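You operate a simulated robot arm through the tools that you are given. There is no shell and no other tool. Be economical: measure what you need, move in short steps, check, and stop when the job is done.

Carry out the task below with a simulated two-armed robot. There is one attempt and no reset: what you move stays moved.

Task
Pick up the green paper pack from the top of the front cross table with one hand, pass it to the other hand and put it on the top of the back wall-side table.
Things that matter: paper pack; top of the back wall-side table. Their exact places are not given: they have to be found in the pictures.

It is judged by the outcome, as a careful person would: the job done as asked, and still so three seconds after it is handed in. It fails if anything else is knocked over, pushed out of place, dropped, spilled or broken.

Robot
Two 7-joint arms with two-finger parallel grippers on one trunk, on a base that drives. Base frame: it is fixed to the floor where the robot stands at the start and does not move with it; the origin is under the middle of the robot, x ahead of it, y to its left, z up. Units: cm, rad, N and s.
The left shoulder is at the start at [6, 18.9, 115.3], the right one opposite. With the tool pointing down near the work surface each hand reaches from about 10 to 62 cm from the robot's upright axis, wherever it stands, measured 20 degrees to its own side. Places, roughly: top of the back wall-side table [80, -100, 70]. Payload 3.43 kg a hand.
Tool frame (each hand has its own): the origin (TCP) lies between the finger pads and is the grasp point; the fingertips stand 3 cm ahead of it; z points along the fingers, y is the line along which they close. Largest opening 9.4 cm; finger width 2.8, thickness 1; the body of the gripper, 5 by 9.6 cm, starts 5.5 cm behind the TCP.
Orientation is that of the tool frame in the base frame, as [roll, pitch, yaw] about the fixed x, y, z axes, in that order (R = Rz(yaw) Ry(pitch) Rx(roll)). With the fingers straight down and closing along the base's y, the tool's x points along the base's -x, its y along +y and its z along -z.

Tools
- The arms move only by the tool arm_command. It takes "left_plan", "right_plan" or both (then of equal length, played together; a hand with none holds still); each is a list of rows, each an object (a shift or turn left out is 0, a gripper value left out holds the last) with "offset": the shift along the tool's x, y, z in units of 400 mm (1.0 is 400 mm), a list of three; "rotation": the turn, a rotation vector about the tool's x, y, z in units of 45 degrees (1.0 is 45 degrees), a list of three; "grip": the opening in per cent of the stroke, from 0 (shut) to 100 (fully open). In form: [{"offset": [x, y, z], "rotation": [wx, wy, wz], "grip": grip}, ...]. A call has 1 to 12 rows; each row is the pose to reach, as a shift and turn from the pose commanded when the call began, along the tool's axes at that moment. A call with a number of a shift or a turn outside -1 to 1 is refused whole. Each row takes 0.2 s and may step no farther than 5 cm and 0.15 rad from the row before; otherwise, or with a gripper value out of range, the whole call is refused. Where a pose cannot be reached the arm comes as near as it can. A force on the tool above 40 N (or 10 N above the force at the start of the call, whichever is more), or a blocked arm, ends the call early, and 0.2 s more pass. The fingers move at their own pace (about 15.3 cm/s each) and stop on an object; they squeeze with about 32 N. The grip force told is the motor's: it shows also when the fingers shut on nothing. Time passes only in rows, and 0.2 s behind the last, so rows that repeat a pose let the fingers close. The reply holds the time, the measured pose of the TCP, the force on the tool along the base axes, the opening and the grip force, in the units named above and with some noise, with the torque about the TCP (base axes, N m) and any sound that the robot's microphone picked up, and new pictures: "views" is both (left out), scene, wrist or none (wrist: the cameras of the hands that moved).
- Cameras (640 x 400 px; columns grow to the right, rows downward): "scene" is now at [-0.22, -2.18, 168.33]; the picture's right is [-0.36, -0.93, 0.00], its down [-0.85, 0.32, -0.42] and it looks along [0.39, -0.15, -0.91] (base axes); focal length 259 px, centre (320, 200). "left" rides on the left gripper at [7.6, -1.4, -10.2] in its tool frame; the picture's right is [0.18, 0.98, 0.00], its down [-0.75, 0.14, -0.64] and it looks along [-0.63, 0.12, 0.77] (tool axes); focal length 243 px, centre (320, 200). "right" rides on the right gripper at [7.6, 1.4, -10.2] in its tool frame; the picture's right is [-0.18, 0.98, 0.00], its down [-0.75, -0.14, -0.64] and it looks along [-0.63, -0.12, 0.77] (tool axes); focal length 243 px, centre (320, 200).
- lift_body(by): slides the trunk up (or, below 0, down) by that many cm; the arms and the scene camera ride with it, the base frame stays. It gives what a move gives, with no picture.
- base_move(legs): drives the robot by 1 to 6 legs, each [ahead, left, turn to the left] in cm, cm and rad, along the robot's own axes; the way and the turn of a leg run together, so that a leg with both is an arc; at most 150 cm and 3.142 rad a leg. The arms and the cameras ride along, it lands a little off, and it stops where it bumps. It gives what a move gives, and a new picture of the scene camera.
- pan_tilt(pan, tilt): turns the head with the scene camera to pan (to the left, within 1.501 rad either way) and tilt (down, from -0.506 to 1.204), counted from straight ahead of the robot. It gives what a move gives, and a new picture of the scene camera.
- pixel_to_xyz(camera, pixels): for up to 12 pixels [column, row] of the newest picture of that camera ("zoom" is the newest enlarged one), the place [x, y, z] in the base frame of the surface seen there, good to about 0.2 cm. The clock stands still meanwhile.
- close_up(camera, box): a new picture of the part [left, top, right, bottom] of that camera's present view, enlarged. The clock stands still meanwhile.
- close_job(): hands the job in; it is judged then, once.

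Keep the steps short. Do not move on a guess: measure, check each grasp and each placing, and mend mistakes. In all there are 80 turns and 260 pictures (those below and enlarged ones count). Leave the grippers open and the arms clear of the work at the hand-in unless told otherwise, and finish with a single line.

The tools are called after "Request:" as a command line: name --argument value ..., lists and objects as JSON in quotes. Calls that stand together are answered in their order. arm_command: Moves the arms, as the interface text tells. Its arguments: {"type":"object","properties":{"left_plan":{"type":"array"},"right_plan":{"type":"array"},"views":{"type":"string","enum":["both","scene","wrist","none"]}},"required":[]} The other tools are called the same way: lift_body (by) slides the trunk up or down; base_move (legs) drives the base; pan_tilt (pan, tilt) turns the head that bears the scene camera; pixel_to_xyz (camera, pixels) gives the place of the surface under pixels of a picture; close_up (camera, box) takes an enlarged picture of a part of a camera's view; close_job () hands the job in.

At the start:

```text
t: 0.0
left_tool_pos: [48.76, 8.95, 98.55]
left_ee_rot: [-3.141, -0.001, -3.141]
left_contact_force: [0.3, -0.2, 0.2]
left_wrist_torque: [0.0, -0.02, -0.03]
left_finger_gap: 9.42
left_grasp_force: 0.0
right_tool_pos: [34.39, -23.01, 97.32]
right_ee_rot: [3.14, -0.001, 3.142]
right_contact_force: [-0.8, 1.0, -0.1]
right_wrist_torque: [0.04, -0.02, -0.02]
right_finger_gap: 9.39
right_grasp_force: 0.1
trunk travel left (down, up): [-82.5, 16.5]
robot x, y, heading: [-0.06, 0.06, -0.001]
head pan, tilt: [-0.367, 1.136]
```

scene: 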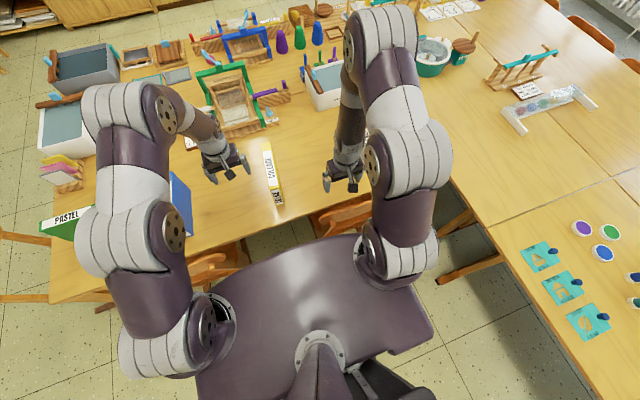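
right: 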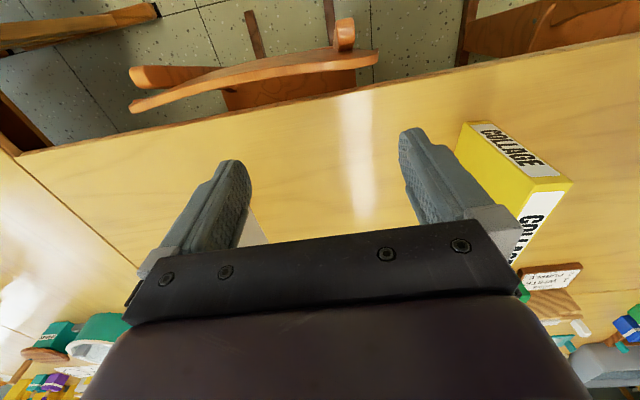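
left: 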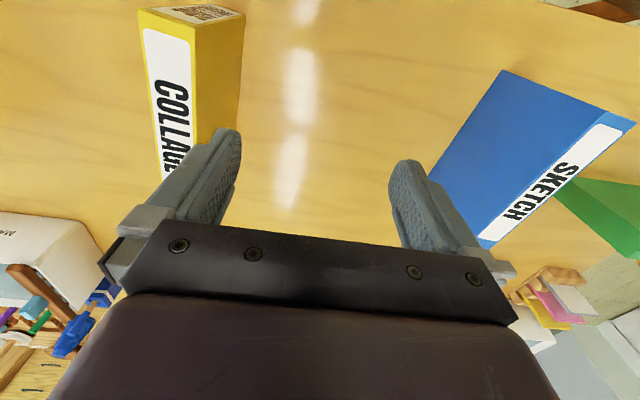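

The green pack looks to be the "PASTEL" one at about (65,220) in the scene picture. I'll turn the head left to see it better.

Request:
pan_tilt --pan 0.5 --tilt 0.9

```text
t: 1.2
left_tool_pos: [48.74, 8.96, 98.54]
left_ee_rot: [3.141, 0.001, 3.14]
left_contact_force: [-0.3, -0.8, -0.5]
left_wrist_torque: [-0.01, -0.03, 0.0]
left_finger_gap: 9.39
left_grasp_force: 0.0
right_tool_pos: [34.34, -23.02, 97.19]
right_ee_rot: [-3.141, 0.0, -3.141]
right_contact_force: [1.0, -0.1, 0.5]
right_wrist_torque: [-0.02, 0.0, -0.01]
right_finger_gap: 9.41
right_grasp_force: 0.1
trunk travel left (down, up): [-82.5, 16.5]
robot x, y, heading: [0.25, 0.0, -0.003]
head pan, tilt: [0.499, 0.901]
```

scene: 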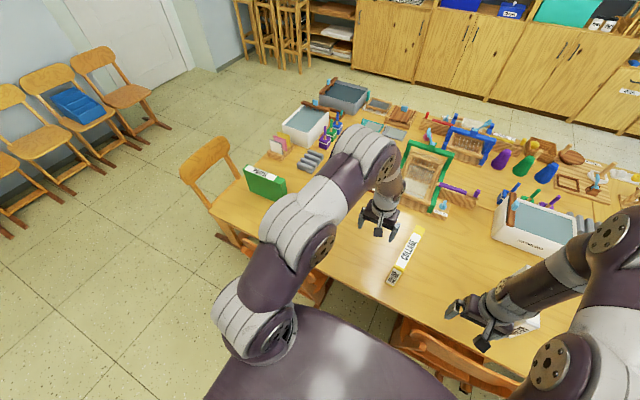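

Request:
close_up --camera "scene" --box '[220, 110, 380, 210]'

Request:
pixel_to_xyz --camera "scene" --pixels '[[247, 168], [284, 180], [248, 189], [280, 199], [230, 210], [345, 270], [250, 165], [403, 285], [262, 185]]'

Request:
pan_tilt --pan -0.9 --tilt 0.7

```text
4.00 times, centred on (300, 160) of scene
```

zoom: 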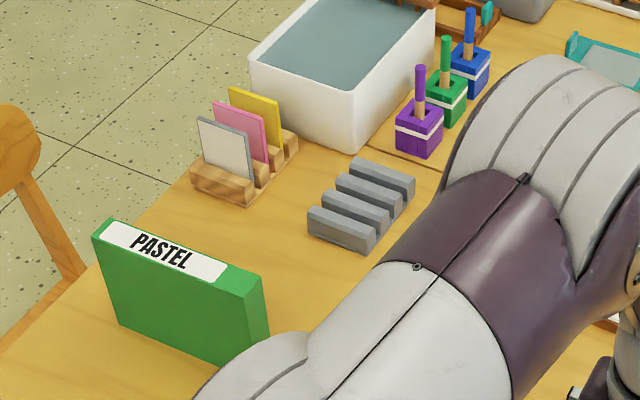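

```text
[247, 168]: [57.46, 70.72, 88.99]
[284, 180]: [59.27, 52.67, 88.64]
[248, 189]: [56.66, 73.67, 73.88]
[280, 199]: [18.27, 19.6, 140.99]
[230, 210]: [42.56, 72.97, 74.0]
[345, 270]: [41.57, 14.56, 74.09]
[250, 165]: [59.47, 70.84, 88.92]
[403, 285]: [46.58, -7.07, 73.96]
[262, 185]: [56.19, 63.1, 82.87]
```

```text
t: 2.7
left_tool_pos: [48.73, 9.0, 98.57]
left_ee_rot: [-3.141, 0.001, 3.141]
left_contact_force: [-0.3, 0.1, 0.3]
left_wrist_torque: [0.02, 0.02, -0.02]
left_finger_gap: 9.39
left_grasp_force: 0.0
right_tool_pos: [34.34, -22.92, 97.23]
right_ee_rot: [-3.141, -0.001, 3.141]
right_contact_force: [0.7, 0.0, 0.0]
right_wrist_torque: [-0.03, -0.01, -0.02]
right_finger_gap: 9.39
right_grasp_force: 0.0
trunk travel left (down, up): [-82.5, 16.5]
robot x, y, heading: [-0.13, -0.09, -0.0]
head pan, tilt: [-0.901, 0.7]
```

scene: 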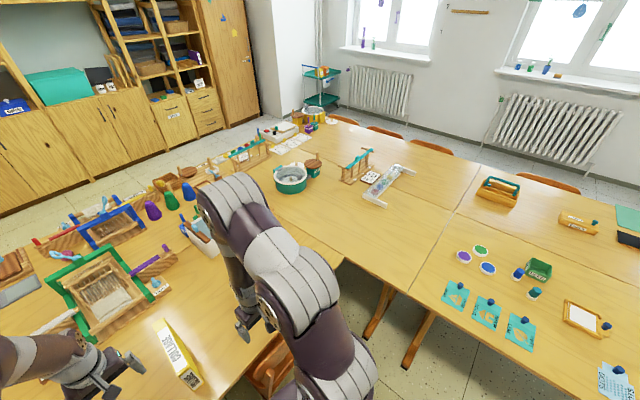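

Request:
pixel_to_xyz --camera "scene" --pixels '[[290, 200], [345, 225], [440, 215], [453, 212], [410, 290], [330, 245], [430, 150], [380, 290], [330, 215], [480, 165], [400, 230], [600, 365]]'

Request:
close_up --camera "scene" --box '[240, 110, 480, 260]'

```text
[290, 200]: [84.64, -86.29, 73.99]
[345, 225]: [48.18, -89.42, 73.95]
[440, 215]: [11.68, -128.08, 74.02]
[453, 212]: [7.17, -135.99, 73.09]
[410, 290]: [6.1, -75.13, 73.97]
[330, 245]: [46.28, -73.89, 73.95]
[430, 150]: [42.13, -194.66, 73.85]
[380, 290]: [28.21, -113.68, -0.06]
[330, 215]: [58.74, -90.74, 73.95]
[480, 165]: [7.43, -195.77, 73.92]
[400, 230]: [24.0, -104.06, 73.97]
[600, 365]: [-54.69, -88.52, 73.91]
```

```text
2.67 times, centred on (360, 185) of scene
```

zoom: 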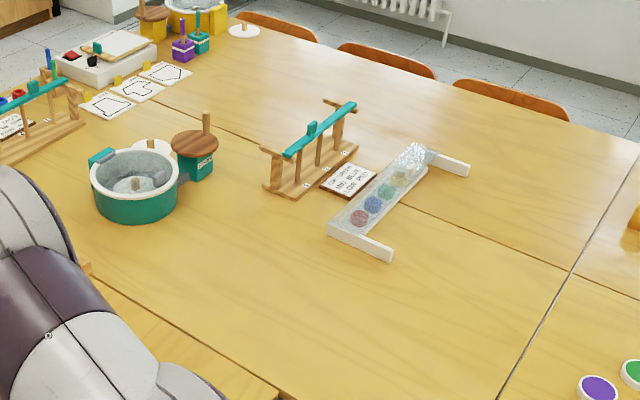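

Request:
pixel_to_xyz --camera "zoom" --pixels '[[210, 130], [480, 232], [570, 272], [500, 395], [110, 292], [270, 385], [260, 260], [390, 258], [135, 220], [230, 370], [290, 330], [60, 160]]'

Request:
pan_tilt --pan -0.7 --tilt 0.5

```text
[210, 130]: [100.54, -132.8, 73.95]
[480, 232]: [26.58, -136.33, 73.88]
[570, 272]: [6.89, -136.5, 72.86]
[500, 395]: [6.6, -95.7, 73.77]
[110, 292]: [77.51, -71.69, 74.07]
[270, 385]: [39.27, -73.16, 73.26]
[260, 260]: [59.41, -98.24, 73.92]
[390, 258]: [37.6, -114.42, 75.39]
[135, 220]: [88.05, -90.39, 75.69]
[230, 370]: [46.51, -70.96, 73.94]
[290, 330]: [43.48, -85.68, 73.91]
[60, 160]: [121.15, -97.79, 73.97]
```

```text
t: 3.4
left_tool_pos: [48.71, 8.96, 98.62]
left_ee_rot: [3.141, 0.0, -3.141]
left_contact_force: [0.0, -0.1, 0.2]
left_wrist_torque: [0.0, 0.03, -0.02]
left_finger_gap: 9.4
left_grasp_force: 0.1
right_tool_pos: [34.38, -22.9, 97.2]
right_ee_rot: [-3.141, 0.001, 3.141]
right_contact_force: [0.0, -0.3, 0.2]
right_wrist_torque: [-0.01, 0.02, -0.01]
right_finger_gap: 9.41
right_grasp_force: 0.1
trunk travel left (down, up): [-82.5, 16.5]
robot x, y, heading: [0.02, -0.33, 0.002]
head pan, tilt: [-0.7, 0.499]
```

scene: 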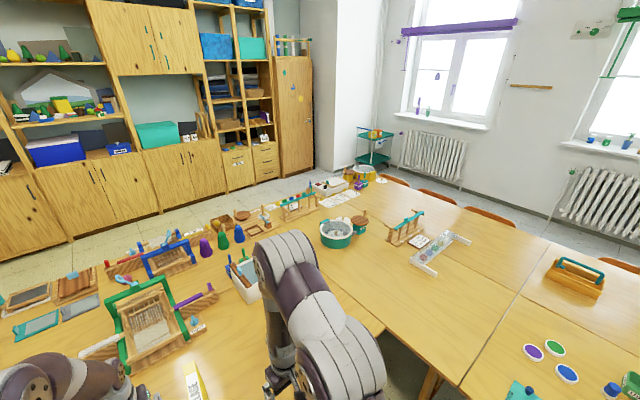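

Target table is the near row, x 7–~150, y −73…−136, with free space near [45,−92]. Now I check floor and chairs near the robot before driving left.

Request:
pan_tilt --pan 0.9 --tilt 1.1

```text
t: 5.1
left_tool_pos: [48.71, 9.0, 98.54]
left_ee_rot: [-3.141, 0.0, -3.141]
left_contact_force: [0.4, -0.5, 0.7]
left_wrist_torque: [0.02, 0.01, 0.01]
left_finger_gap: 9.4
left_grasp_force: 0.1
right_tool_pos: [34.17, -22.98, 97.22]
right_ee_rot: [-3.14, -0.002, 3.141]
right_contact_force: [0.4, -0.4, -0.6]
right_wrist_torque: [0.01, -0.03, 0.01]
right_finger_gap: 9.38
right_grasp_force: 0.0
trunk travel left (down, up): [-82.5, 16.5]
robot x, y, heading: [-0.17, 0.19, -0.005]
head pan, tilt: [0.901, 1.1]
```

scene: 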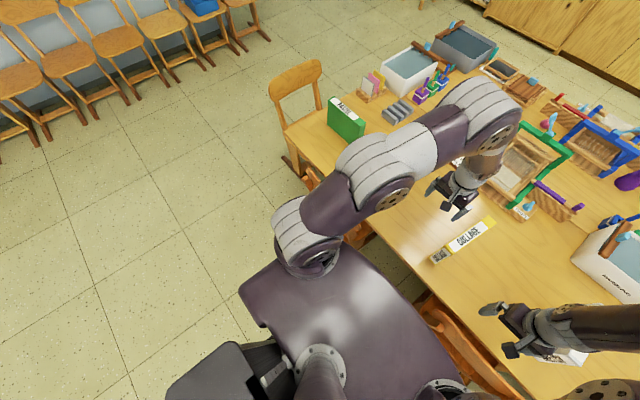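

Request:
pixel_to_xyz --camera "scene" --pixels '[[310, 178], [358, 236], [425, 300], [470, 370], [282, 130], [300, 60], [250, 290], [230, 350], [370, 230], [440, 285], [296, 165], [470, 345]]'

Request:
pixel_to_xyz --camera "left" --pixels '[[505, 72], [634, 122], [605, 150], [485, 245], [570, 180], [430, 175], [150, 12], [243, 15]]'

Request:
close_up --camera "scene" --box '[260, 60, 500, 300]'

```text
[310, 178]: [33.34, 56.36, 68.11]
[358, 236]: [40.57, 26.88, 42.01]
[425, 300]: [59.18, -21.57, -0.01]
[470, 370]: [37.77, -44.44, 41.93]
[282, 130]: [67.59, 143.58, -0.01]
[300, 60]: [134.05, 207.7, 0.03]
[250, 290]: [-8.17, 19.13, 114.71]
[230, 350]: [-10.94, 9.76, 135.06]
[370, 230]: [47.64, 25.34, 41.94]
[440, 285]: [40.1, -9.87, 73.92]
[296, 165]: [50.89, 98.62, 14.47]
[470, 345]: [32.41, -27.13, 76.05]
```

```text
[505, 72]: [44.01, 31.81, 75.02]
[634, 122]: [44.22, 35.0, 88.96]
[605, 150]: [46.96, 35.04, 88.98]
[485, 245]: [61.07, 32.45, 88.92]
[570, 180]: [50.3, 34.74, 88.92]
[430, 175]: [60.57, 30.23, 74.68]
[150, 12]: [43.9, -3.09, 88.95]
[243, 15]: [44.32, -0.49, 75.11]
```

```text
1.67 times, centred on (380, 180) of scene
```

zoom: 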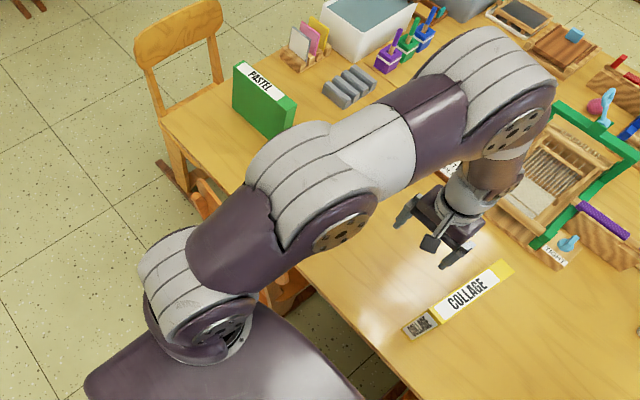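

Blue SKETCH pack stands at x44–61, y30–35, top z 89; chair backs at x≈33. I raise the trunk a little for clearance and then back off slightly and slide left.

Request:
lift_body --by 8

Request:
base_move --legs '[[-6, 0, 0], [0, 30, 0]]'

```text
t: 6.3
left_tool_pos: [48.79, 8.84, 106.54]
left_ee_rot: [3.141, -0.001, -3.142]
left_contact_force: [1.2, 1.1, 0.2]
left_wrist_torque: [-0.01, -0.01, -0.05]
left_finger_gap: 9.4
left_grasp_force: 0.0
right_tool_pos: [34.44, -22.96, 105.18]
right_ee_rot: [-3.141, -0.001, 3.14]
right_contact_force: [0.8, 0.1, -0.7]
right_wrist_torque: [0.04, -0.01, 0.0]
right_finger_gap: 9.4
right_grasp_force: 0.1
trunk travel left (down, up): [-90.5, 8.5]
robot x, y, heading: [0.01, 0.33, -0.0]
head pan, tilt: [0.901, 1.1]
```

```text
t: 8.9
left_tool_pos: [42.83, 38.33, 106.59]
left_ee_rot: [3.141, -0.001, -3.137]
left_contact_force: [0.2, 0.2, 0.6]
left_wrist_torque: [-0.02, 0.01, 0.02]
left_finger_gap: 9.41
left_grasp_force: 0.0
right_tool_pos: [28.36, 6.41, 105.11]
right_ee_rot: [3.139, 0.0, -3.136]
right_contact_force: [0.1, -0.2, 0.8]
right_wrist_torque: [0.02, 0.0, 0.04]
right_finger_gap: 9.38
right_grasp_force: 0.1
trunk travel left (down, up): [-90.5, 8.5]
robot x, y, heading: [-5.93, 29.09, 0.001]
head pan, tilt: [0.901, 1.1]
```

scene: 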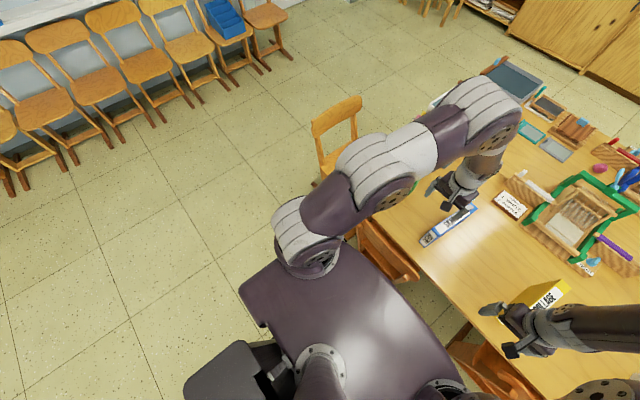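

Request:
pixel_to_xyz --camera "scene" --pixels '[[362, 232], [375, 250], [395, 275], [412, 278], [385, 245], [455, 350], [480, 370], [345, 240], [405, 300], [430, 320], [320, 180], [335, 105]]'

Request:
close_up --camera "scene" --box '[300, 180, 540, 400]'

```text
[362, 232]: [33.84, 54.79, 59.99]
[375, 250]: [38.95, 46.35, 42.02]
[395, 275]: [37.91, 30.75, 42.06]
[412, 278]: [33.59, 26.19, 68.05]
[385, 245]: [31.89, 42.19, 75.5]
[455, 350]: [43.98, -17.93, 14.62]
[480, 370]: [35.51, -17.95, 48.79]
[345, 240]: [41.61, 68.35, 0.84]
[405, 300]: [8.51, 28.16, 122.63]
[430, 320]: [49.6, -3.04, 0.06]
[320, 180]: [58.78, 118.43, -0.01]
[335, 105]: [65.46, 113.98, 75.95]
```

```text
1.82 times, centred on (420, 290) of scene
```

zoom: 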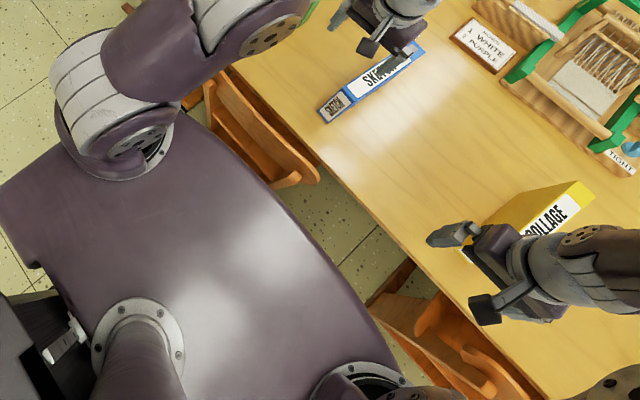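

Request:
base_move --legs '[[0, 17, 0]]'

Request:
pan_tilt --pan 0.35 --tilt 0.95

```text
t: 10.3
left_tool_pos: [42.67, 55.14, 106.57]
left_ee_rot: [3.139, 0.0, -3.139]
left_contact_force: [0.0, -0.4, -1.0]
left_wrist_torque: [0.0, 0.02, 0.0]
left_finger_gap: 9.41
left_grasp_force: 0.1
right_tool_pos: [28.14, 23.4, 105.19]
right_ee_rot: [3.139, 0.001, -3.139]
right_contact_force: [0.1, -0.1, 0.0]
right_wrist_torque: [0.01, -0.02, 0.02]
right_finger_gap: 9.41
right_grasp_force: 0.0
trunk travel left (down, up): [-90.5, 8.5]
robot x, y, heading: [-6.04, 46.54, -0.001]
head pan, tilt: [0.901, 1.1]
```

scene: 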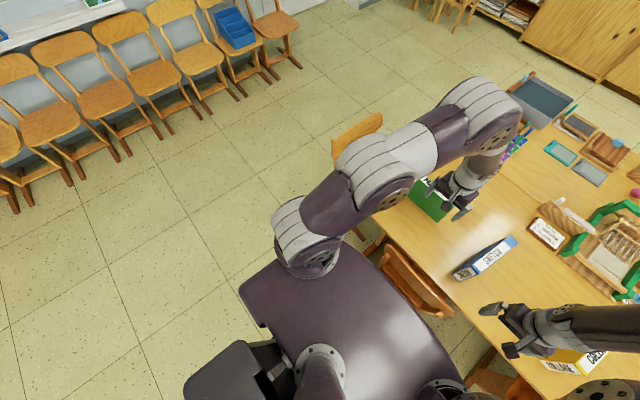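

```text
t: 11.3
left_tool_pos: [42.61, 55.28, 106.54]
left_ee_rot: [-3.141, 0.0, 3.141]
left_contact_force: [-0.6, -0.4, 0.0]
left_wrist_torque: [0.01, -0.01, 0.01]
left_finger_gap: 9.4
left_grasp_force: 0.1
right_tool_pos: [28.24, 23.49, 105.25]
right_ee_rot: [-3.14, -0.001, -3.14]
right_contact_force: [0.4, 0.0, 0.7]
right_wrist_torque: [-0.01, -0.04, -0.03]
right_finger_gap: 9.42
right_grasp_force: 0.0
trunk travel left (down, up): [-90.5, 8.5]
robot x, y, heading: [-6.25, 46.48, -0.003]
head pan, tilt: [0.351, 0.949]
```

scene: 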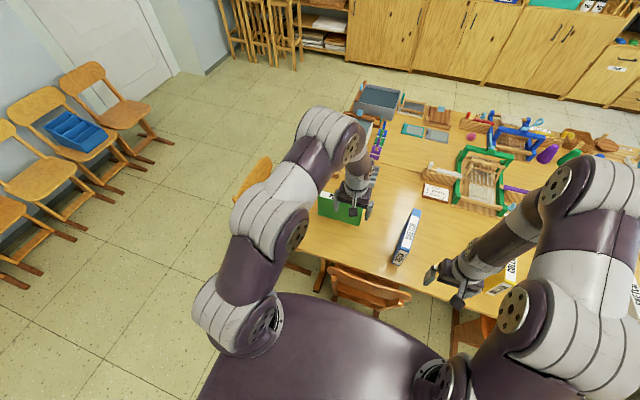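

Request:
close_up --camera "left" --box '[0, 0, 640, 400]'

Request:
close_up --camera "scene" --box '[290, 150, 450, 270]'

```text
1.00 times, centred on (320, 200) of left (not enlarged: the box is as wide or as high as the picture)
```

zoom: 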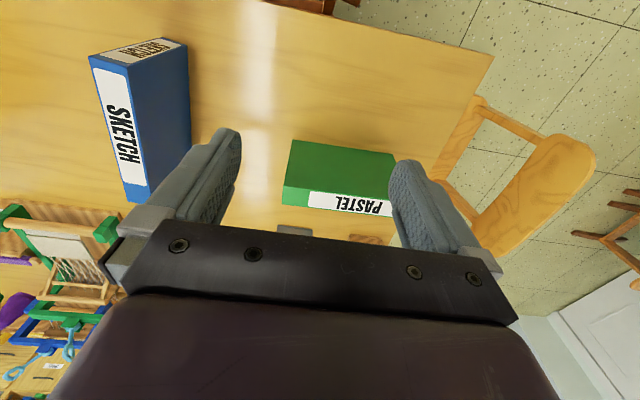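

```text
3.33 times, centred on (370, 210) of scene
```

zoom: 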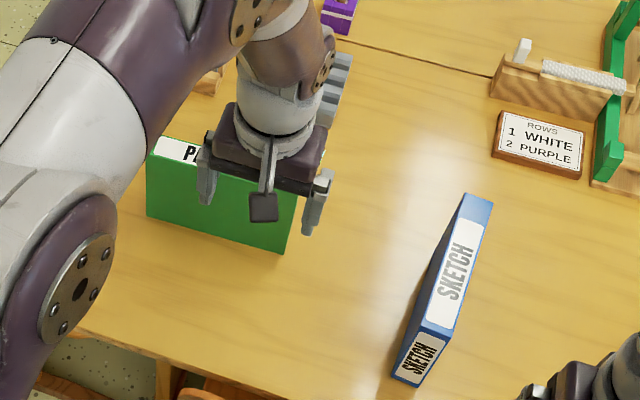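

Request:
pixel_to_xyz --camera "left" --pixels '[[286, 189], [286, 203], [389, 203], [388, 214], [295, 145], [385, 155], [330, 192], [330, 206], [310, 191], [298, 207], [284, 205], [370, 201]]'

```text
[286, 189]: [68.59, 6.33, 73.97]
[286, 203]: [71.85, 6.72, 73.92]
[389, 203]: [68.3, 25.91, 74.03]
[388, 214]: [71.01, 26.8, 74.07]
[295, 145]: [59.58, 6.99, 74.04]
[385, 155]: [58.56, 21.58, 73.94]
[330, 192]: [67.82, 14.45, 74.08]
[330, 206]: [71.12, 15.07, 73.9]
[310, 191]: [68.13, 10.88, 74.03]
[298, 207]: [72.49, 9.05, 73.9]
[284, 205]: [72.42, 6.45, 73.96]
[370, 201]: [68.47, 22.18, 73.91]
```

That used the old left picture; I retake it and measure on "zoom".

Request:
close_up --camera "left" --box '[240, 120, 440, 245]'

```text
3.20 times, centred on (340, 182) of left
```

zoom: 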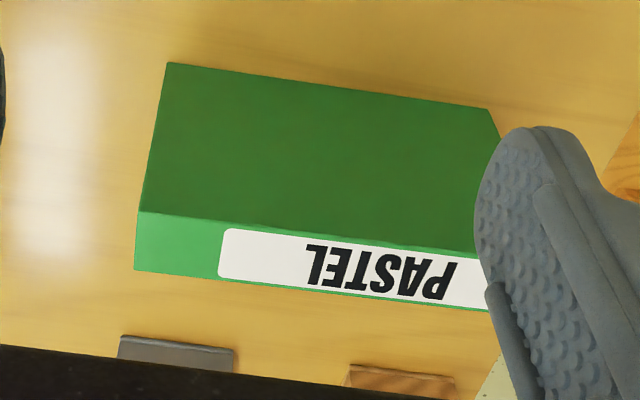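

Request:
pixel_to_xyz --camera "zoom" --pixels '[[142, 216], [138, 267], [465, 253], [465, 302], [300, 235], [300, 282], [170, 68], [485, 112], [175, 395], [125, 330], [235, 355]]'

```text
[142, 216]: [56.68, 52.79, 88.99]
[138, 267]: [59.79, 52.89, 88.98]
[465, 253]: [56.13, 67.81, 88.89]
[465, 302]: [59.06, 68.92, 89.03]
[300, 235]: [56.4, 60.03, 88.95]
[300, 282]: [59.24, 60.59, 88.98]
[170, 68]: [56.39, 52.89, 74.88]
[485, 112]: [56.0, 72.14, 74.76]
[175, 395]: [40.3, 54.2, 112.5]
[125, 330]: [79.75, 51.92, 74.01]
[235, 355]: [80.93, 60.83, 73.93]
```

Pack: near face x≈56.4, far ≈59.8, y 52.7–72.2, top 89. I need about 7 cm forward; check the chair's clearance to the base first.

Request:
pan_tilt --pan 0.3 --tilt 1.2

Request:
close_up --camera "scene" --box '[220, 140, 480, 300]'

```text
t: 12.1
left_tool_pos: [42.63, 55.42, 106.61]
left_ee_rot: [-3.14, -0.001, -3.14]
left_contact_force: [0.1, -0.5, 0.1]
left_wrist_torque: [0.01, 0.0, -0.02]
left_finger_gap: 9.37
left_grasp_force: 0.1
right_tool_pos: [28.39, 23.59, 105.23]
right_ee_rot: [3.14, 0.001, -3.139]
right_contact_force: [-0.5, 0.0, 0.1]
right_wrist_torque: [0.05, 0.01, 0.01]
right_finger_gap: 9.39
right_grasp_force: 0.1
trunk travel left (down, up): [-90.5, 8.5]
robot x, y, heading: [-6.55, 46.28, 0.003]
head pan, tilt: [0.3, 1.201]
```

scene: 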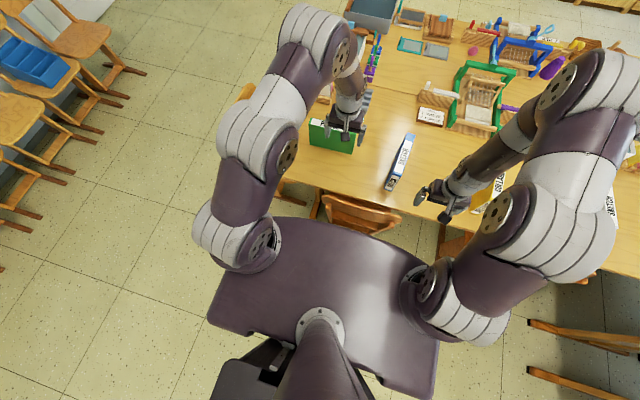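

```text
2.46 times, centred on (350, 220) of scene
```

zoom: 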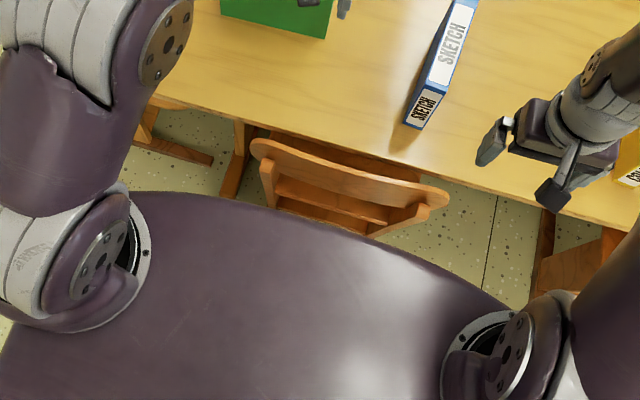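

Request:
pixel_to_xyz --camera "zoom" --pixels '[[300, 160], [445, 195], [330, 228], [380, 232], [210, 165], [140, 145], [230, 190], [260, 205], [390, 270], [450, 230]]'

Request:
close_up --camera "right" --box '[0, 0, 640, 400]'

```text
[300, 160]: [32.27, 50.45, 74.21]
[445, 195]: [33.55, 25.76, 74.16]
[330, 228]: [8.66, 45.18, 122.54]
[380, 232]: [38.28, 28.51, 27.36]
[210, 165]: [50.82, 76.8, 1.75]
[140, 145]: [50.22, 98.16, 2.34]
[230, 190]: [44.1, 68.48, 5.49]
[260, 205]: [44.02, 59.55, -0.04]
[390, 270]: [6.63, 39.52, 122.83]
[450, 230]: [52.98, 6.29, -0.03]
```

```text
1.00 times, centred on (320, 200) of right (not enlarged: the box is as wide or as high as the picture)
```

zoom: 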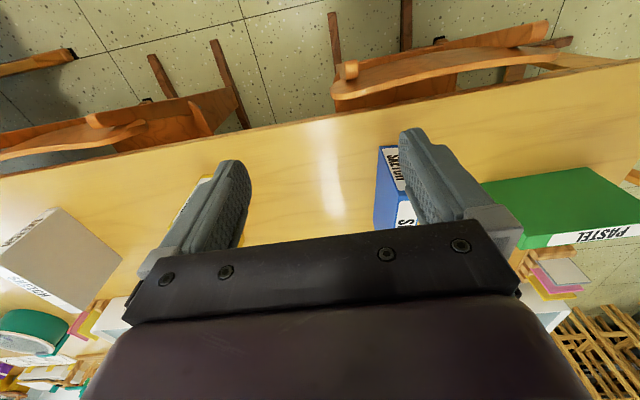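

Request:
pixel_to_xyz --camera "zoom" --pixels '[[333, 15], [338, 50], [216, 44], [152, 58], [405, 5], [245, 125], [75, 50], [340, 70], [550, 40], [440, 40]]'

```text
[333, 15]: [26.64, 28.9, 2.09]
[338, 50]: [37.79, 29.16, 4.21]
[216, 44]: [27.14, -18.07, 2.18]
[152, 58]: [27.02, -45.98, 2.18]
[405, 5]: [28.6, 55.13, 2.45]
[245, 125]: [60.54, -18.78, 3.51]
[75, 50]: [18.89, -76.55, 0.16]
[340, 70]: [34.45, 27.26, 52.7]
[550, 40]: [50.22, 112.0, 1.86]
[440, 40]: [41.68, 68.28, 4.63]
```

Chair runner ends reach x≈26.6. To see the base footprint, I tilt the right hand's camera back toward the robot.

Request:
arm_command --right_plan '[{"rotation": [0, 0.18, 0]}, {"rotation": [0, 0.36, 0]}, {"rotation": [0, 0.54, 0]}, {"rotation": [0, 0.72, 0]}, {"rotation": [0, 0.9, 0]}]' --views "wrist"

```text
t: 13.3
left_tool_pos: [42.85, 55.41, 106.54]
left_ee_rot: [3.141, -0.002, -3.139]
left_contact_force: [-0.1, -1.1, -0.1]
left_wrist_torque: [0.01, 0.01, -0.02]
left_finger_gap: 9.41
left_grasp_force: 0.1
right_tool_pos: [26.44, 23.61, 104.34]
right_ee_rot: [3.141, -0.712, 3.141]
right_contact_force: [0.1, 0.1, 0.2]
right_wrist_torque: [-0.02, 0.01, -0.01]
right_finger_gap: 9.4
right_grasp_force: 0.1
right hand out of reach, approached as far as the arm can: row 5
trunk travel left (down, up): [-90.5, 8.5]
robot x, y, heading: [-5.91, 46.78, 0.003]
head pan, tilt: [0.3, 1.201]
```

right: 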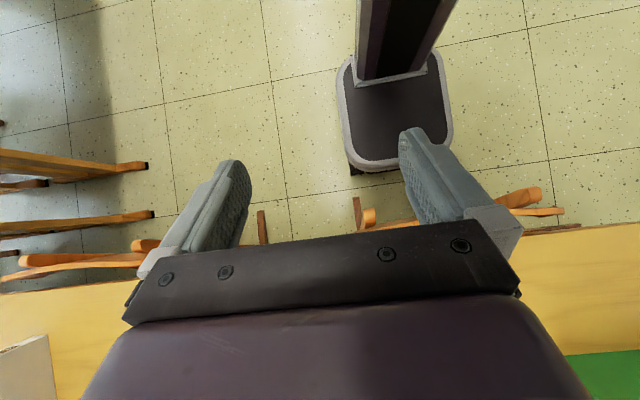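

The base is now visible at about (395,115). I measure its edges and the runner ends.

Request:
pixel_to_xyz --camera "right" --pixels '[[355, 160], [400, 158], [345, 120], [450, 110], [355, 198], [262, 212], [350, 65], [440, 60], [145, 165], [150, 214], [440, 145]]'

```text
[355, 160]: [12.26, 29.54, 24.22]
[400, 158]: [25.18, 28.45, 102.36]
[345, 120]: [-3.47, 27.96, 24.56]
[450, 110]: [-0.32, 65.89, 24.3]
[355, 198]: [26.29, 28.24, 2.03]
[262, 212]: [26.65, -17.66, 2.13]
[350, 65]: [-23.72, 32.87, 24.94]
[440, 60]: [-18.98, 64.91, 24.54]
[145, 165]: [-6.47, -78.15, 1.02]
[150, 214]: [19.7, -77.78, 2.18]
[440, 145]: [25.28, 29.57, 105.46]
```

Base front is ~19 cm ahead of its centre, so 8 cm forward is safe. Restore the right hand, then drive forward.

Request:
arm_command --right_plan '[{"rotation": [0, -0.18, 0]}, {"rotation": [0, -0.36, 0]}, {"rotation": [0, -0.54, 0]}, {"rotation": [0, -0.72, 0]}, {"rotation": [0, -0.9, 0]}]' --views "none"

Request:
base_move --legs '[[8, 0, 0]]'

```text
t: 14.5
left_tool_pos: [42.66, 55.49, 106.56]
left_ee_rot: [3.141, 0.003, -3.14]
left_contact_force: [-0.2, -0.3, 0.0]
left_wrist_torque: [0.01, -0.03, 0.01]
left_finger_gap: 9.4
left_grasp_force: 0.0
right_tool_pos: [26.31, 23.63, 104.43]
right_ee_rot: [-3.141, 0.001, -3.139]
right_contact_force: [-0.7, 0.3, -0.3]
right_wrist_torque: [0.0, 0.0, 0.02]
right_finger_gap: 9.39
right_grasp_force: 0.2
trunk travel left (down, up): [-90.5, 8.5]
robot x, y, heading: [-6.14, 46.34, 0.001]
head pan, tilt: [0.3, 1.201]
```

```text
t: 15.5
left_tool_pos: [50.4, 55.41, 106.77]
left_ee_rot: [-3.141, 0.001, 3.141]
left_contact_force: [0.1, 0.5, 0.0]
left_wrist_torque: [-0.02, 0.0, -0.03]
left_finger_gap: 9.4
left_grasp_force: 0.1
right_tool_pos: [34.12, 23.66, 104.47]
right_ee_rot: [3.141, 0.001, -3.14]
right_contact_force: [-0.1, 0.2, -0.1]
right_wrist_torque: [0.01, 0.0, 0.02]
right_finger_gap: 9.4
right_grasp_force: 0.0
trunk travel left (down, up): [-90.5, 8.5]
robot x, y, heading: [1.65, 46.3, 0.004]
head pan, tilt: [0.3, 1.201]
```

scene: 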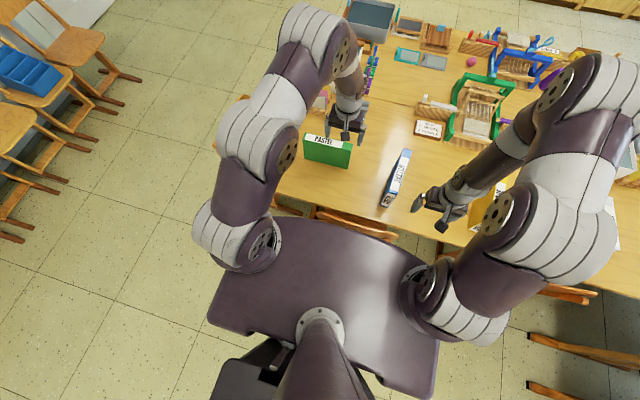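

Now turn the left gripper so that its fingers close along x (its camera outward to +y), moving above the pack's left part [58.1, 67.5].

Request:
arm_command --left_plan '[{"offset": [-0.03, 0.05, 0], "rotation": [0, 0, 0.17]}, {"offset": [-0.06, 0.1, 0], "rotation": [0, 0, 0.34]}, {"offset": [-0.1, 0.15, 0], "rotation": [0, 0, 0.51]}, {"offset": [-0.13, 0.2, 0], "rotation": [0, 0, 0.68]}, {"offset": [-0.16, 0.25, 0], "rotation": [0, 0, 0.85]}, {"offset": [-0.1925, 0.3025, 0], "rotation": [0, 0, 1.0]}]' --views "none"

Request:
arm_command --left_plan '[{"rotation": [0, 0, 0.17]}, {"rotation": [0, 0, 0.34]}, {"rotation": [0, 0, 0.51]}, {"rotation": [0, 0, 0.68]}, {"rotation": [0, 0, 0.85]}, {"rotation": [0, 0, 0.95]}]' --views "both"

```text
t: 16.9
left_tool_pos: [58.3, 67.65, 106.54]
left_ee_rot: [-3.139, 0.0, 2.355]
left_contact_force: [0.1, 0.6, 0.3]
left_wrist_torque: [0.0, 0.0, -0.01]
left_finger_gap: 9.42
left_grasp_force: 0.1
right_tool_pos: [34.41, 23.8, 104.46]
right_ee_rot: [-3.14, -0.001, -3.14]
right_contact_force: [0.0, 0.5, -0.7]
right_wrist_torque: [-0.03, -0.01, 0.01]
right_finger_gap: 9.41
right_grasp_force: 0.2
trunk travel left (down, up): [-90.5, 8.5]
robot x, y, heading: [1.99, 46.41, 0.007]
head pan, tilt: [0.3, 1.201]
```

```text
t: 18.3
left_tool_pos: [58.38, 67.53, 106.53]
left_ee_rot: [-3.141, 0.0, 1.609]
left_contact_force: [0.9, 0.0, -0.2]
left_wrist_torque: [-0.03, 0.01, -0.02]
left_finger_gap: 9.38
left_grasp_force: 0.1
right_tool_pos: [34.36, 23.74, 104.44]
right_ee_rot: [3.141, 0.0, -3.139]
right_contact_force: [0.2, -0.3, 0.7]
right_wrist_torque: [0.0, -0.04, -0.01]
right_finger_gap: 9.4
right_grasp_force: 0.0
trunk travel left (down, up): [-90.5, 8.5]
robot x, y, heading: [1.57, 46.46, 0.003]
head pan, tilt: [0.3, 1.201]
```

scene: 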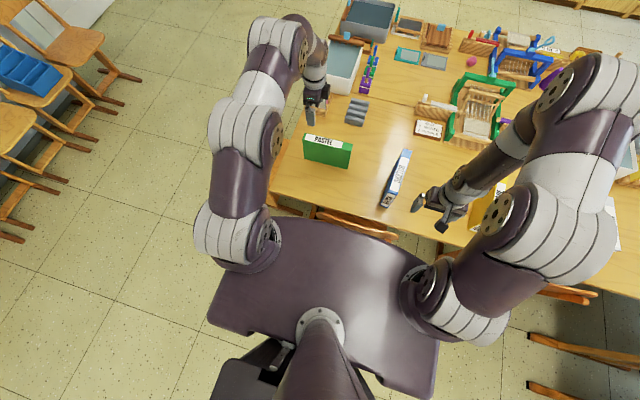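
left: 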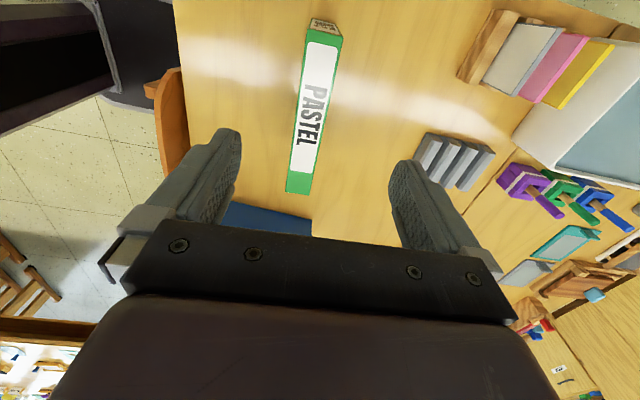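

Request:
pixel_to_xyz --camera "left" --pixels '[[309, 33], [339, 38], [288, 190], [309, 190], [300, 110], [325, 115]]'

```text
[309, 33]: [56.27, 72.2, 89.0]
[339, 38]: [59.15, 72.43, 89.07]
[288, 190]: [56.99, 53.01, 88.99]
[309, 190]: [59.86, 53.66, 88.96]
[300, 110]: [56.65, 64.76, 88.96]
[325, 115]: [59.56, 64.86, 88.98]
```

Aligned (pack axis yaw 1.607, tool 1.609). Descend to z≈84.8 around the pack.

Request:
arm_command --left_plan '[{"offset": [0, -0.01, 0.11], "grip": 100}, {"offset": [0, -0.01, 0.22]}, {"offset": [0, -0.01, 0.32]}, {"offset": [0, -0.01, 0.38]}, {"offset": [0, -0.01, 0.44]}, {"offset": [0, -0.01, 0.5]}, {"offset": [0, -0.01, 0.543]}]' --views "both"

```text
t: 19.9
left_tool_pos: [58.19, 67.32, 84.79]
left_ee_rot: [3.141, 0.0, 1.612]
left_contact_force: [0.0, -0.5, -0.2]
left_wrist_torque: [-0.01, -0.01, -0.01]
left_finger_gap: 9.37
left_grasp_force: 0.1
right_tool_pos: [34.36, 23.73, 104.49]
right_ee_rot: [3.14, 0.0, -3.141]
right_contact_force: [-0.3, 0.1, -0.1]
right_wrist_torque: [-0.03, 0.04, 0.0]
right_finger_gap: 9.39
right_grasp_force: 0.0
trunk travel left (down, up): [-90.5, 8.5]
robot x, y, heading: [1.81, 46.5, 0.004]
head pan, tilt: [0.3, 1.201]
```

scene: 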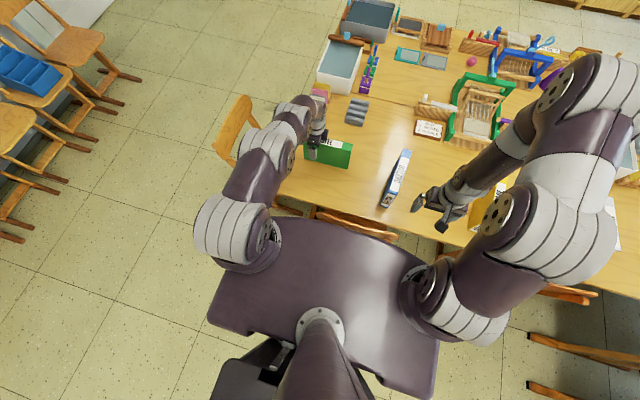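
left: 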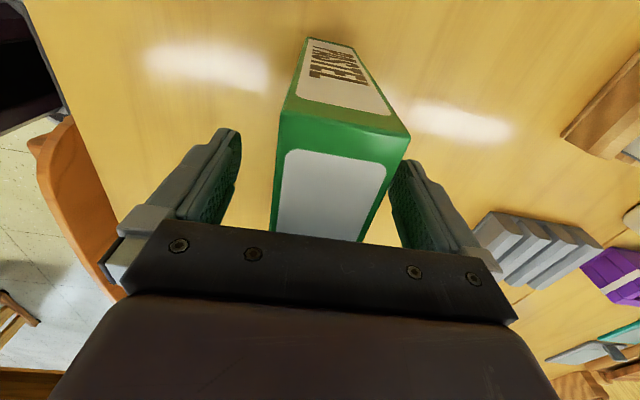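

Pack is between the fingers. Close, then lift 1 cm to test the hold.

Request:
arm_command --left_plan '[{"grip": 30}, {"grip": 15}, {"grip": 15}, {"grip": 15}, {"offset": [0, 0, -0.025]}, {"offset": [0, 0, -0.05]}]' --views "both"

```text
t: 21.3
left_tool_pos: [57.99, 67.49, 86.86]
left_ee_rot: [-3.14, 0.002, 1.612]
left_contact_force: [-0.4, -0.9, -8.1]
left_wrist_torque: [0.3, -0.04, 0.0]
left_finger_gap: 4.03
left_grasp_force: 31.6
right_tool_pos: [34.45, 23.63, 104.36]
right_ee_rot: [-3.14, -0.001, -3.141]
right_contact_force: [-0.5, -0.6, 0.2]
right_wrist_torque: [-0.03, -0.02, 0.01]
right_finger_gap: 9.42
right_grasp_force: 0.1
trunk travel left (down, up): [-90.5, 8.5]
robot x, y, heading: [2.01, 46.73, -0.0]
head pan, tilt: [0.3, 1.201]
```

scene: 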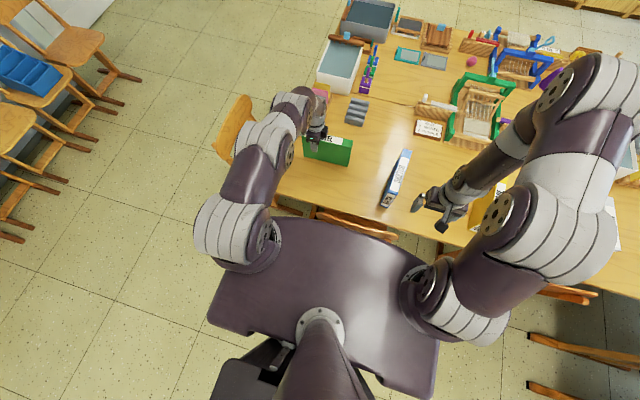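
left: 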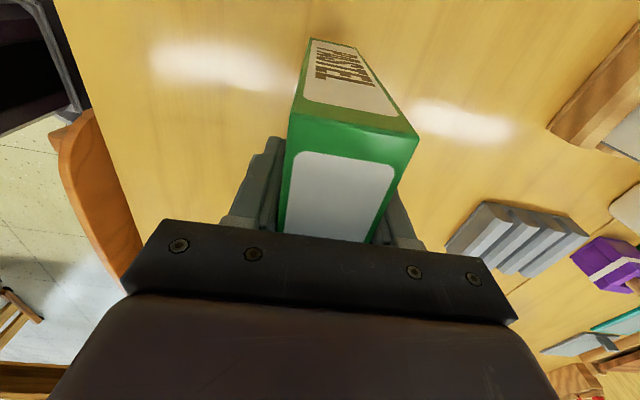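

Held firmly (8 N, gap 4.0, no tilt). Lift up, then bring it in front of the robot for the handover.

Request:
arm_command --left_plan '[{"offset": [0, 0, -0.07]}, {"offset": [0, 0, -0.14]}, {"offset": [0, 0, -0.21]}, {"offset": [0, 0, -0.28]}, {"offset": [0, 0, -0.36]}, {"offset": [0, 0, -0.44]}, {"offset": [-0.07, -0.06, -0.44]}, {"offset": [-0.14, -0.12, -0.44]}, {"offset": [-0.21, -0.18, -0.44]}, {"offset": [-0.28, -0.24, -0.44]}, {"offset": [-0.34, -0.29, -0.44]}, {"offset": [-0.375, -0.325, -0.44]}]' --views "scene"

```text
t: 23.9
left_tool_pos: [45.68, 51.87, 104.55]
left_ee_rot: [-3.14, 0.003, 1.611]
left_contact_force: [-0.1, -0.6, -7.6]
left_wrist_torque: [0.36, 0.04, 0.01]
left_finger_gap: 4.05
left_grasp_force: 31.9
right_tool_pos: [34.29, 23.61, 104.5]
right_ee_rot: [3.141, 0.0, -3.139]
right_contact_force: [-0.2, 0.0, 1.0]
right_wrist_torque: [0.01, 0.01, -0.05]
right_finger_gap: 9.38
right_grasp_force: 0.0
trunk travel left (down, up): [-90.5, 8.5]
robot x, y, heading: [1.73, 46.54, 0.002]
head pan, tilt: [0.3, 1.201]
```

scene: 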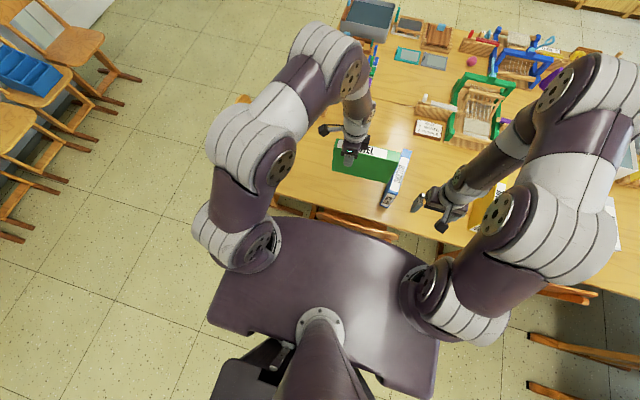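

Right hand: raise and turn so its fingers also close along x, camera outward to −y.

Request:
arm_command --right_plan '[{"offset": [0, 0, -0.05], "rotation": [0, 0, -0.17], "grip": 100}, {"offset": [0, 0, -0.1], "rotation": [0, 0, -0.34]}, {"offset": [0, 0, -0.16], "rotation": [0, 0, -0.51]}, {"offset": [0, 0, -0.22], "rotation": [0, 0, -0.68]}, {"offset": [0, 0, -0.28], "rotation": [0, 0, -0.85]}, {"offset": [0, 0, -0.34], "rotation": [0, 0, -1.0]}]' --views "none"

Request:
arm_command --right_plan '[{"rotation": [0, 0, -0.17]}, {"rotation": [0, 0, -0.34]}, {"rotation": [0, 0, -0.51]}, {"rotation": [0, 0, -0.68]}, {"rotation": [0, 0, -0.85]}, {"rotation": [0, 0, -1.0]}]' --views "both"

```text
t: 25.3
left_tool_pos: [45.63, 51.73, 104.5]
left_ee_rot: [-3.141, 0.002, 1.611]
left_contact_force: [0.0, -0.4, -7.4]
left_wrist_torque: [0.36, 0.05, 0.0]
left_finger_gap: 4.03
left_grasp_force: 32.3
right_tool_pos: [34.3, 23.84, 118.02]
right_ee_rot: [3.14, 0.0, -2.352]
right_contact_force: [-0.6, -0.6, 0.1]
right_wrist_torque: [0.01, 0.0, -0.01]
right_finger_gap: 9.4
right_grasp_force: 0.1
trunk travel left (down, up): [-90.5, 8.5]
robot x, y, heading: [1.56, 46.51, -0.0]
head pan, tilt: [0.3, 1.201]
```

```text
t: 26.7
left_tool_pos: [45.81, 51.77, 104.68]
left_ee_rot: [-3.141, 0.002, 1.612]
left_contact_force: [0.4, 0.1, -7.1]
left_wrist_torque: [0.35, -0.02, 0.02]
left_finger_gap: 4.06
left_grasp_force: 32.3
right_tool_pos: [34.47, 23.66, 118.03]
right_ee_rot: [3.139, 0.0, -1.567]
right_contact_force: [0.1, 1.1, 1.1]
right_wrist_torque: [0.02, 0.01, -0.02]
right_finger_gap: 9.43
right_grasp_force: 0.1
trunk travel left (down, up): [-90.5, 8.5]
robot x, y, heading: [1.74, 46.62, 0.0]
head pan, tilt: [0.3, 1.201]
```

scene: 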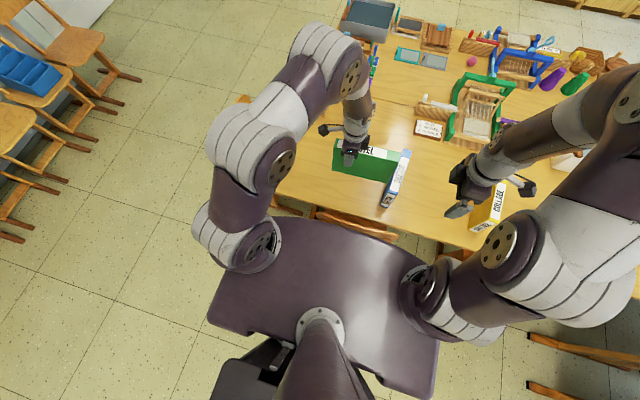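
right: 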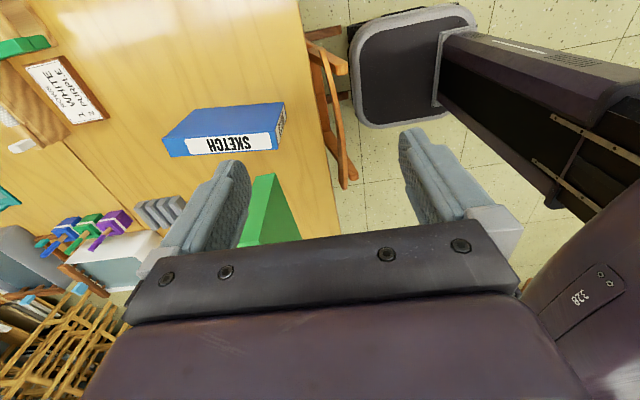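

Request:
close_up --camera "scene" --box '[310, 110, 430, 210]'

```text
4.00 times, centred on (370, 160) of scene
```

zoom: 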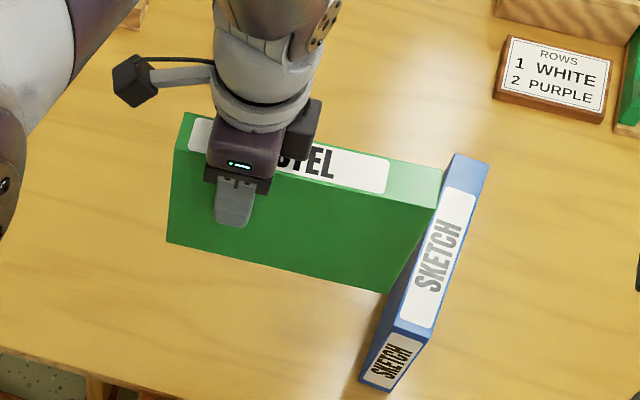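

Request:
pixel_to_xyz --camera "zoom" --pixels '[[300, 184], [340, 192], [430, 208], [435, 172], [380, 165], [318, 125], [300, 155], [384, 290], [170, 238], [178, 150]]'

```text
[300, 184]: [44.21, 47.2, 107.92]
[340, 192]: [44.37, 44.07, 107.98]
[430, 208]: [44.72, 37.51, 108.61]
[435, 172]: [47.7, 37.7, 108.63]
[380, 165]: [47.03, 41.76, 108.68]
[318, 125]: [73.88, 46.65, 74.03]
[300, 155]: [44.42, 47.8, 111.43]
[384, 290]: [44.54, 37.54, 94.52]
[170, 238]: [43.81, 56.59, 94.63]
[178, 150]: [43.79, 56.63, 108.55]
```

Pack top z 108.6, right end y 37.5, centre x≈46.0. Move right hand above [46, 41] first.

Request:
arm_command --right_plan '[{"offset": [-0.07, -0.05, 0], "rotation": [0, 0, -0.02]}, {"offset": [-0.14, -0.1, 0], "rotation": [0, 0, -0.047]}, {"offset": [-0.21, -0.15, 0], "rotation": [0, 0, -0.047]}, {"offset": [-0.28, -0.2, 0], "rotation": [0, 0, -0.047]}, {"offset": [-0.36, -0.25, 0], "rotation": [0, 0, -0.047]}, {"offset": [-0.4325, -0.2875, 0], "rotation": [0, 0, -0.047]}]' --views "both"

```text
t: 28.1
left_tool_pos: [45.8, 51.87, 104.51]
left_ee_rot: [-3.14, 0.0, 1.611]
left_contact_force: [-0.3, 0.6, -6.3]
left_wrist_torque: [0.33, 0.01, 0.02]
left_finger_gap: 4.05
left_grasp_force: 31.8
right_tool_pos: [45.84, 41.21, 118.03]
right_ee_rot: [3.14, -0.001, -1.533]
right_contact_force: [0.1, -0.2, 0.1]
right_wrist_torque: [-0.01, -0.03, 0.04]
right_finger_gap: 9.4
right_grasp_force: 0.0
trunk travel left (down, up): [-90.5, 8.5]
robot x, y, heading: [1.94, 46.55, 0.004]
head pan, tilt: [0.3, 1.201]
```

scene: 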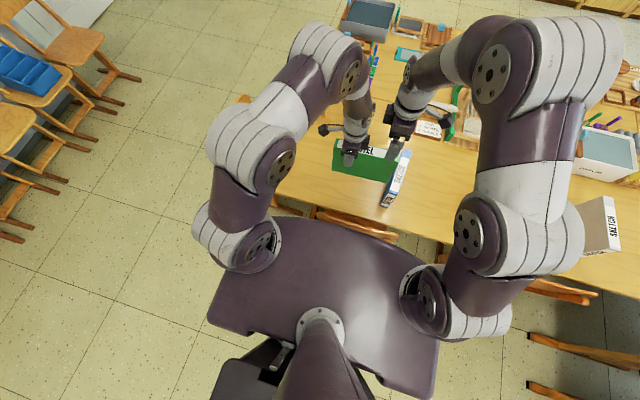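
right: 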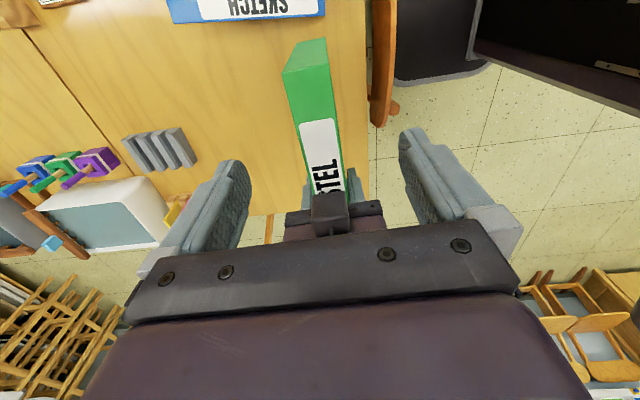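

A small block sticks out of the left gripper's inner side; I measure it before lowering.

Request:
close_up --camera "scene" --box '[330, 90, 430, 190]'

Request:
pixel_to_xyz --camera "right" --pixels '[[330, 200], [317, 200], [343, 200], [330, 215], [330, 228], [330, 190], [300, 220]]'

```text
4.00 times, centred on (380, 140) of scene
```

zoom: 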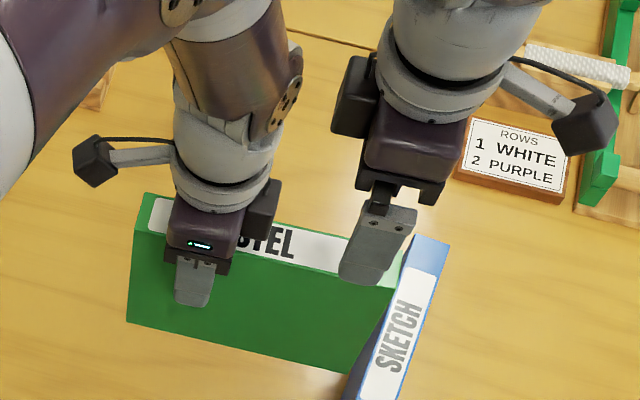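

```text
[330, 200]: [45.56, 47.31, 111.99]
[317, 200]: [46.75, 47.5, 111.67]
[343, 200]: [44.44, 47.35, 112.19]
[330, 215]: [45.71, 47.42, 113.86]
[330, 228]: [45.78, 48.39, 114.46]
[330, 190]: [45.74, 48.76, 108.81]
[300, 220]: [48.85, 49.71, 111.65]
```

Request:
pixel_to_xyz --camera "zoom" --pixels '[[268, 185], [278, 150], [270, 110], [340, 120], [345, 95], [380, 80], [392, 40], [298, 80]]'

```text
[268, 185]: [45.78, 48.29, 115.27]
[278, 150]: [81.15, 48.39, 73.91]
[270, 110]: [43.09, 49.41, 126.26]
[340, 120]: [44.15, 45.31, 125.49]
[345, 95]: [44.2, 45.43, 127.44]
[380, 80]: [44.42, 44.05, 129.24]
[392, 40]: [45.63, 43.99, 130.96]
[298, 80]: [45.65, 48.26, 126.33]
```

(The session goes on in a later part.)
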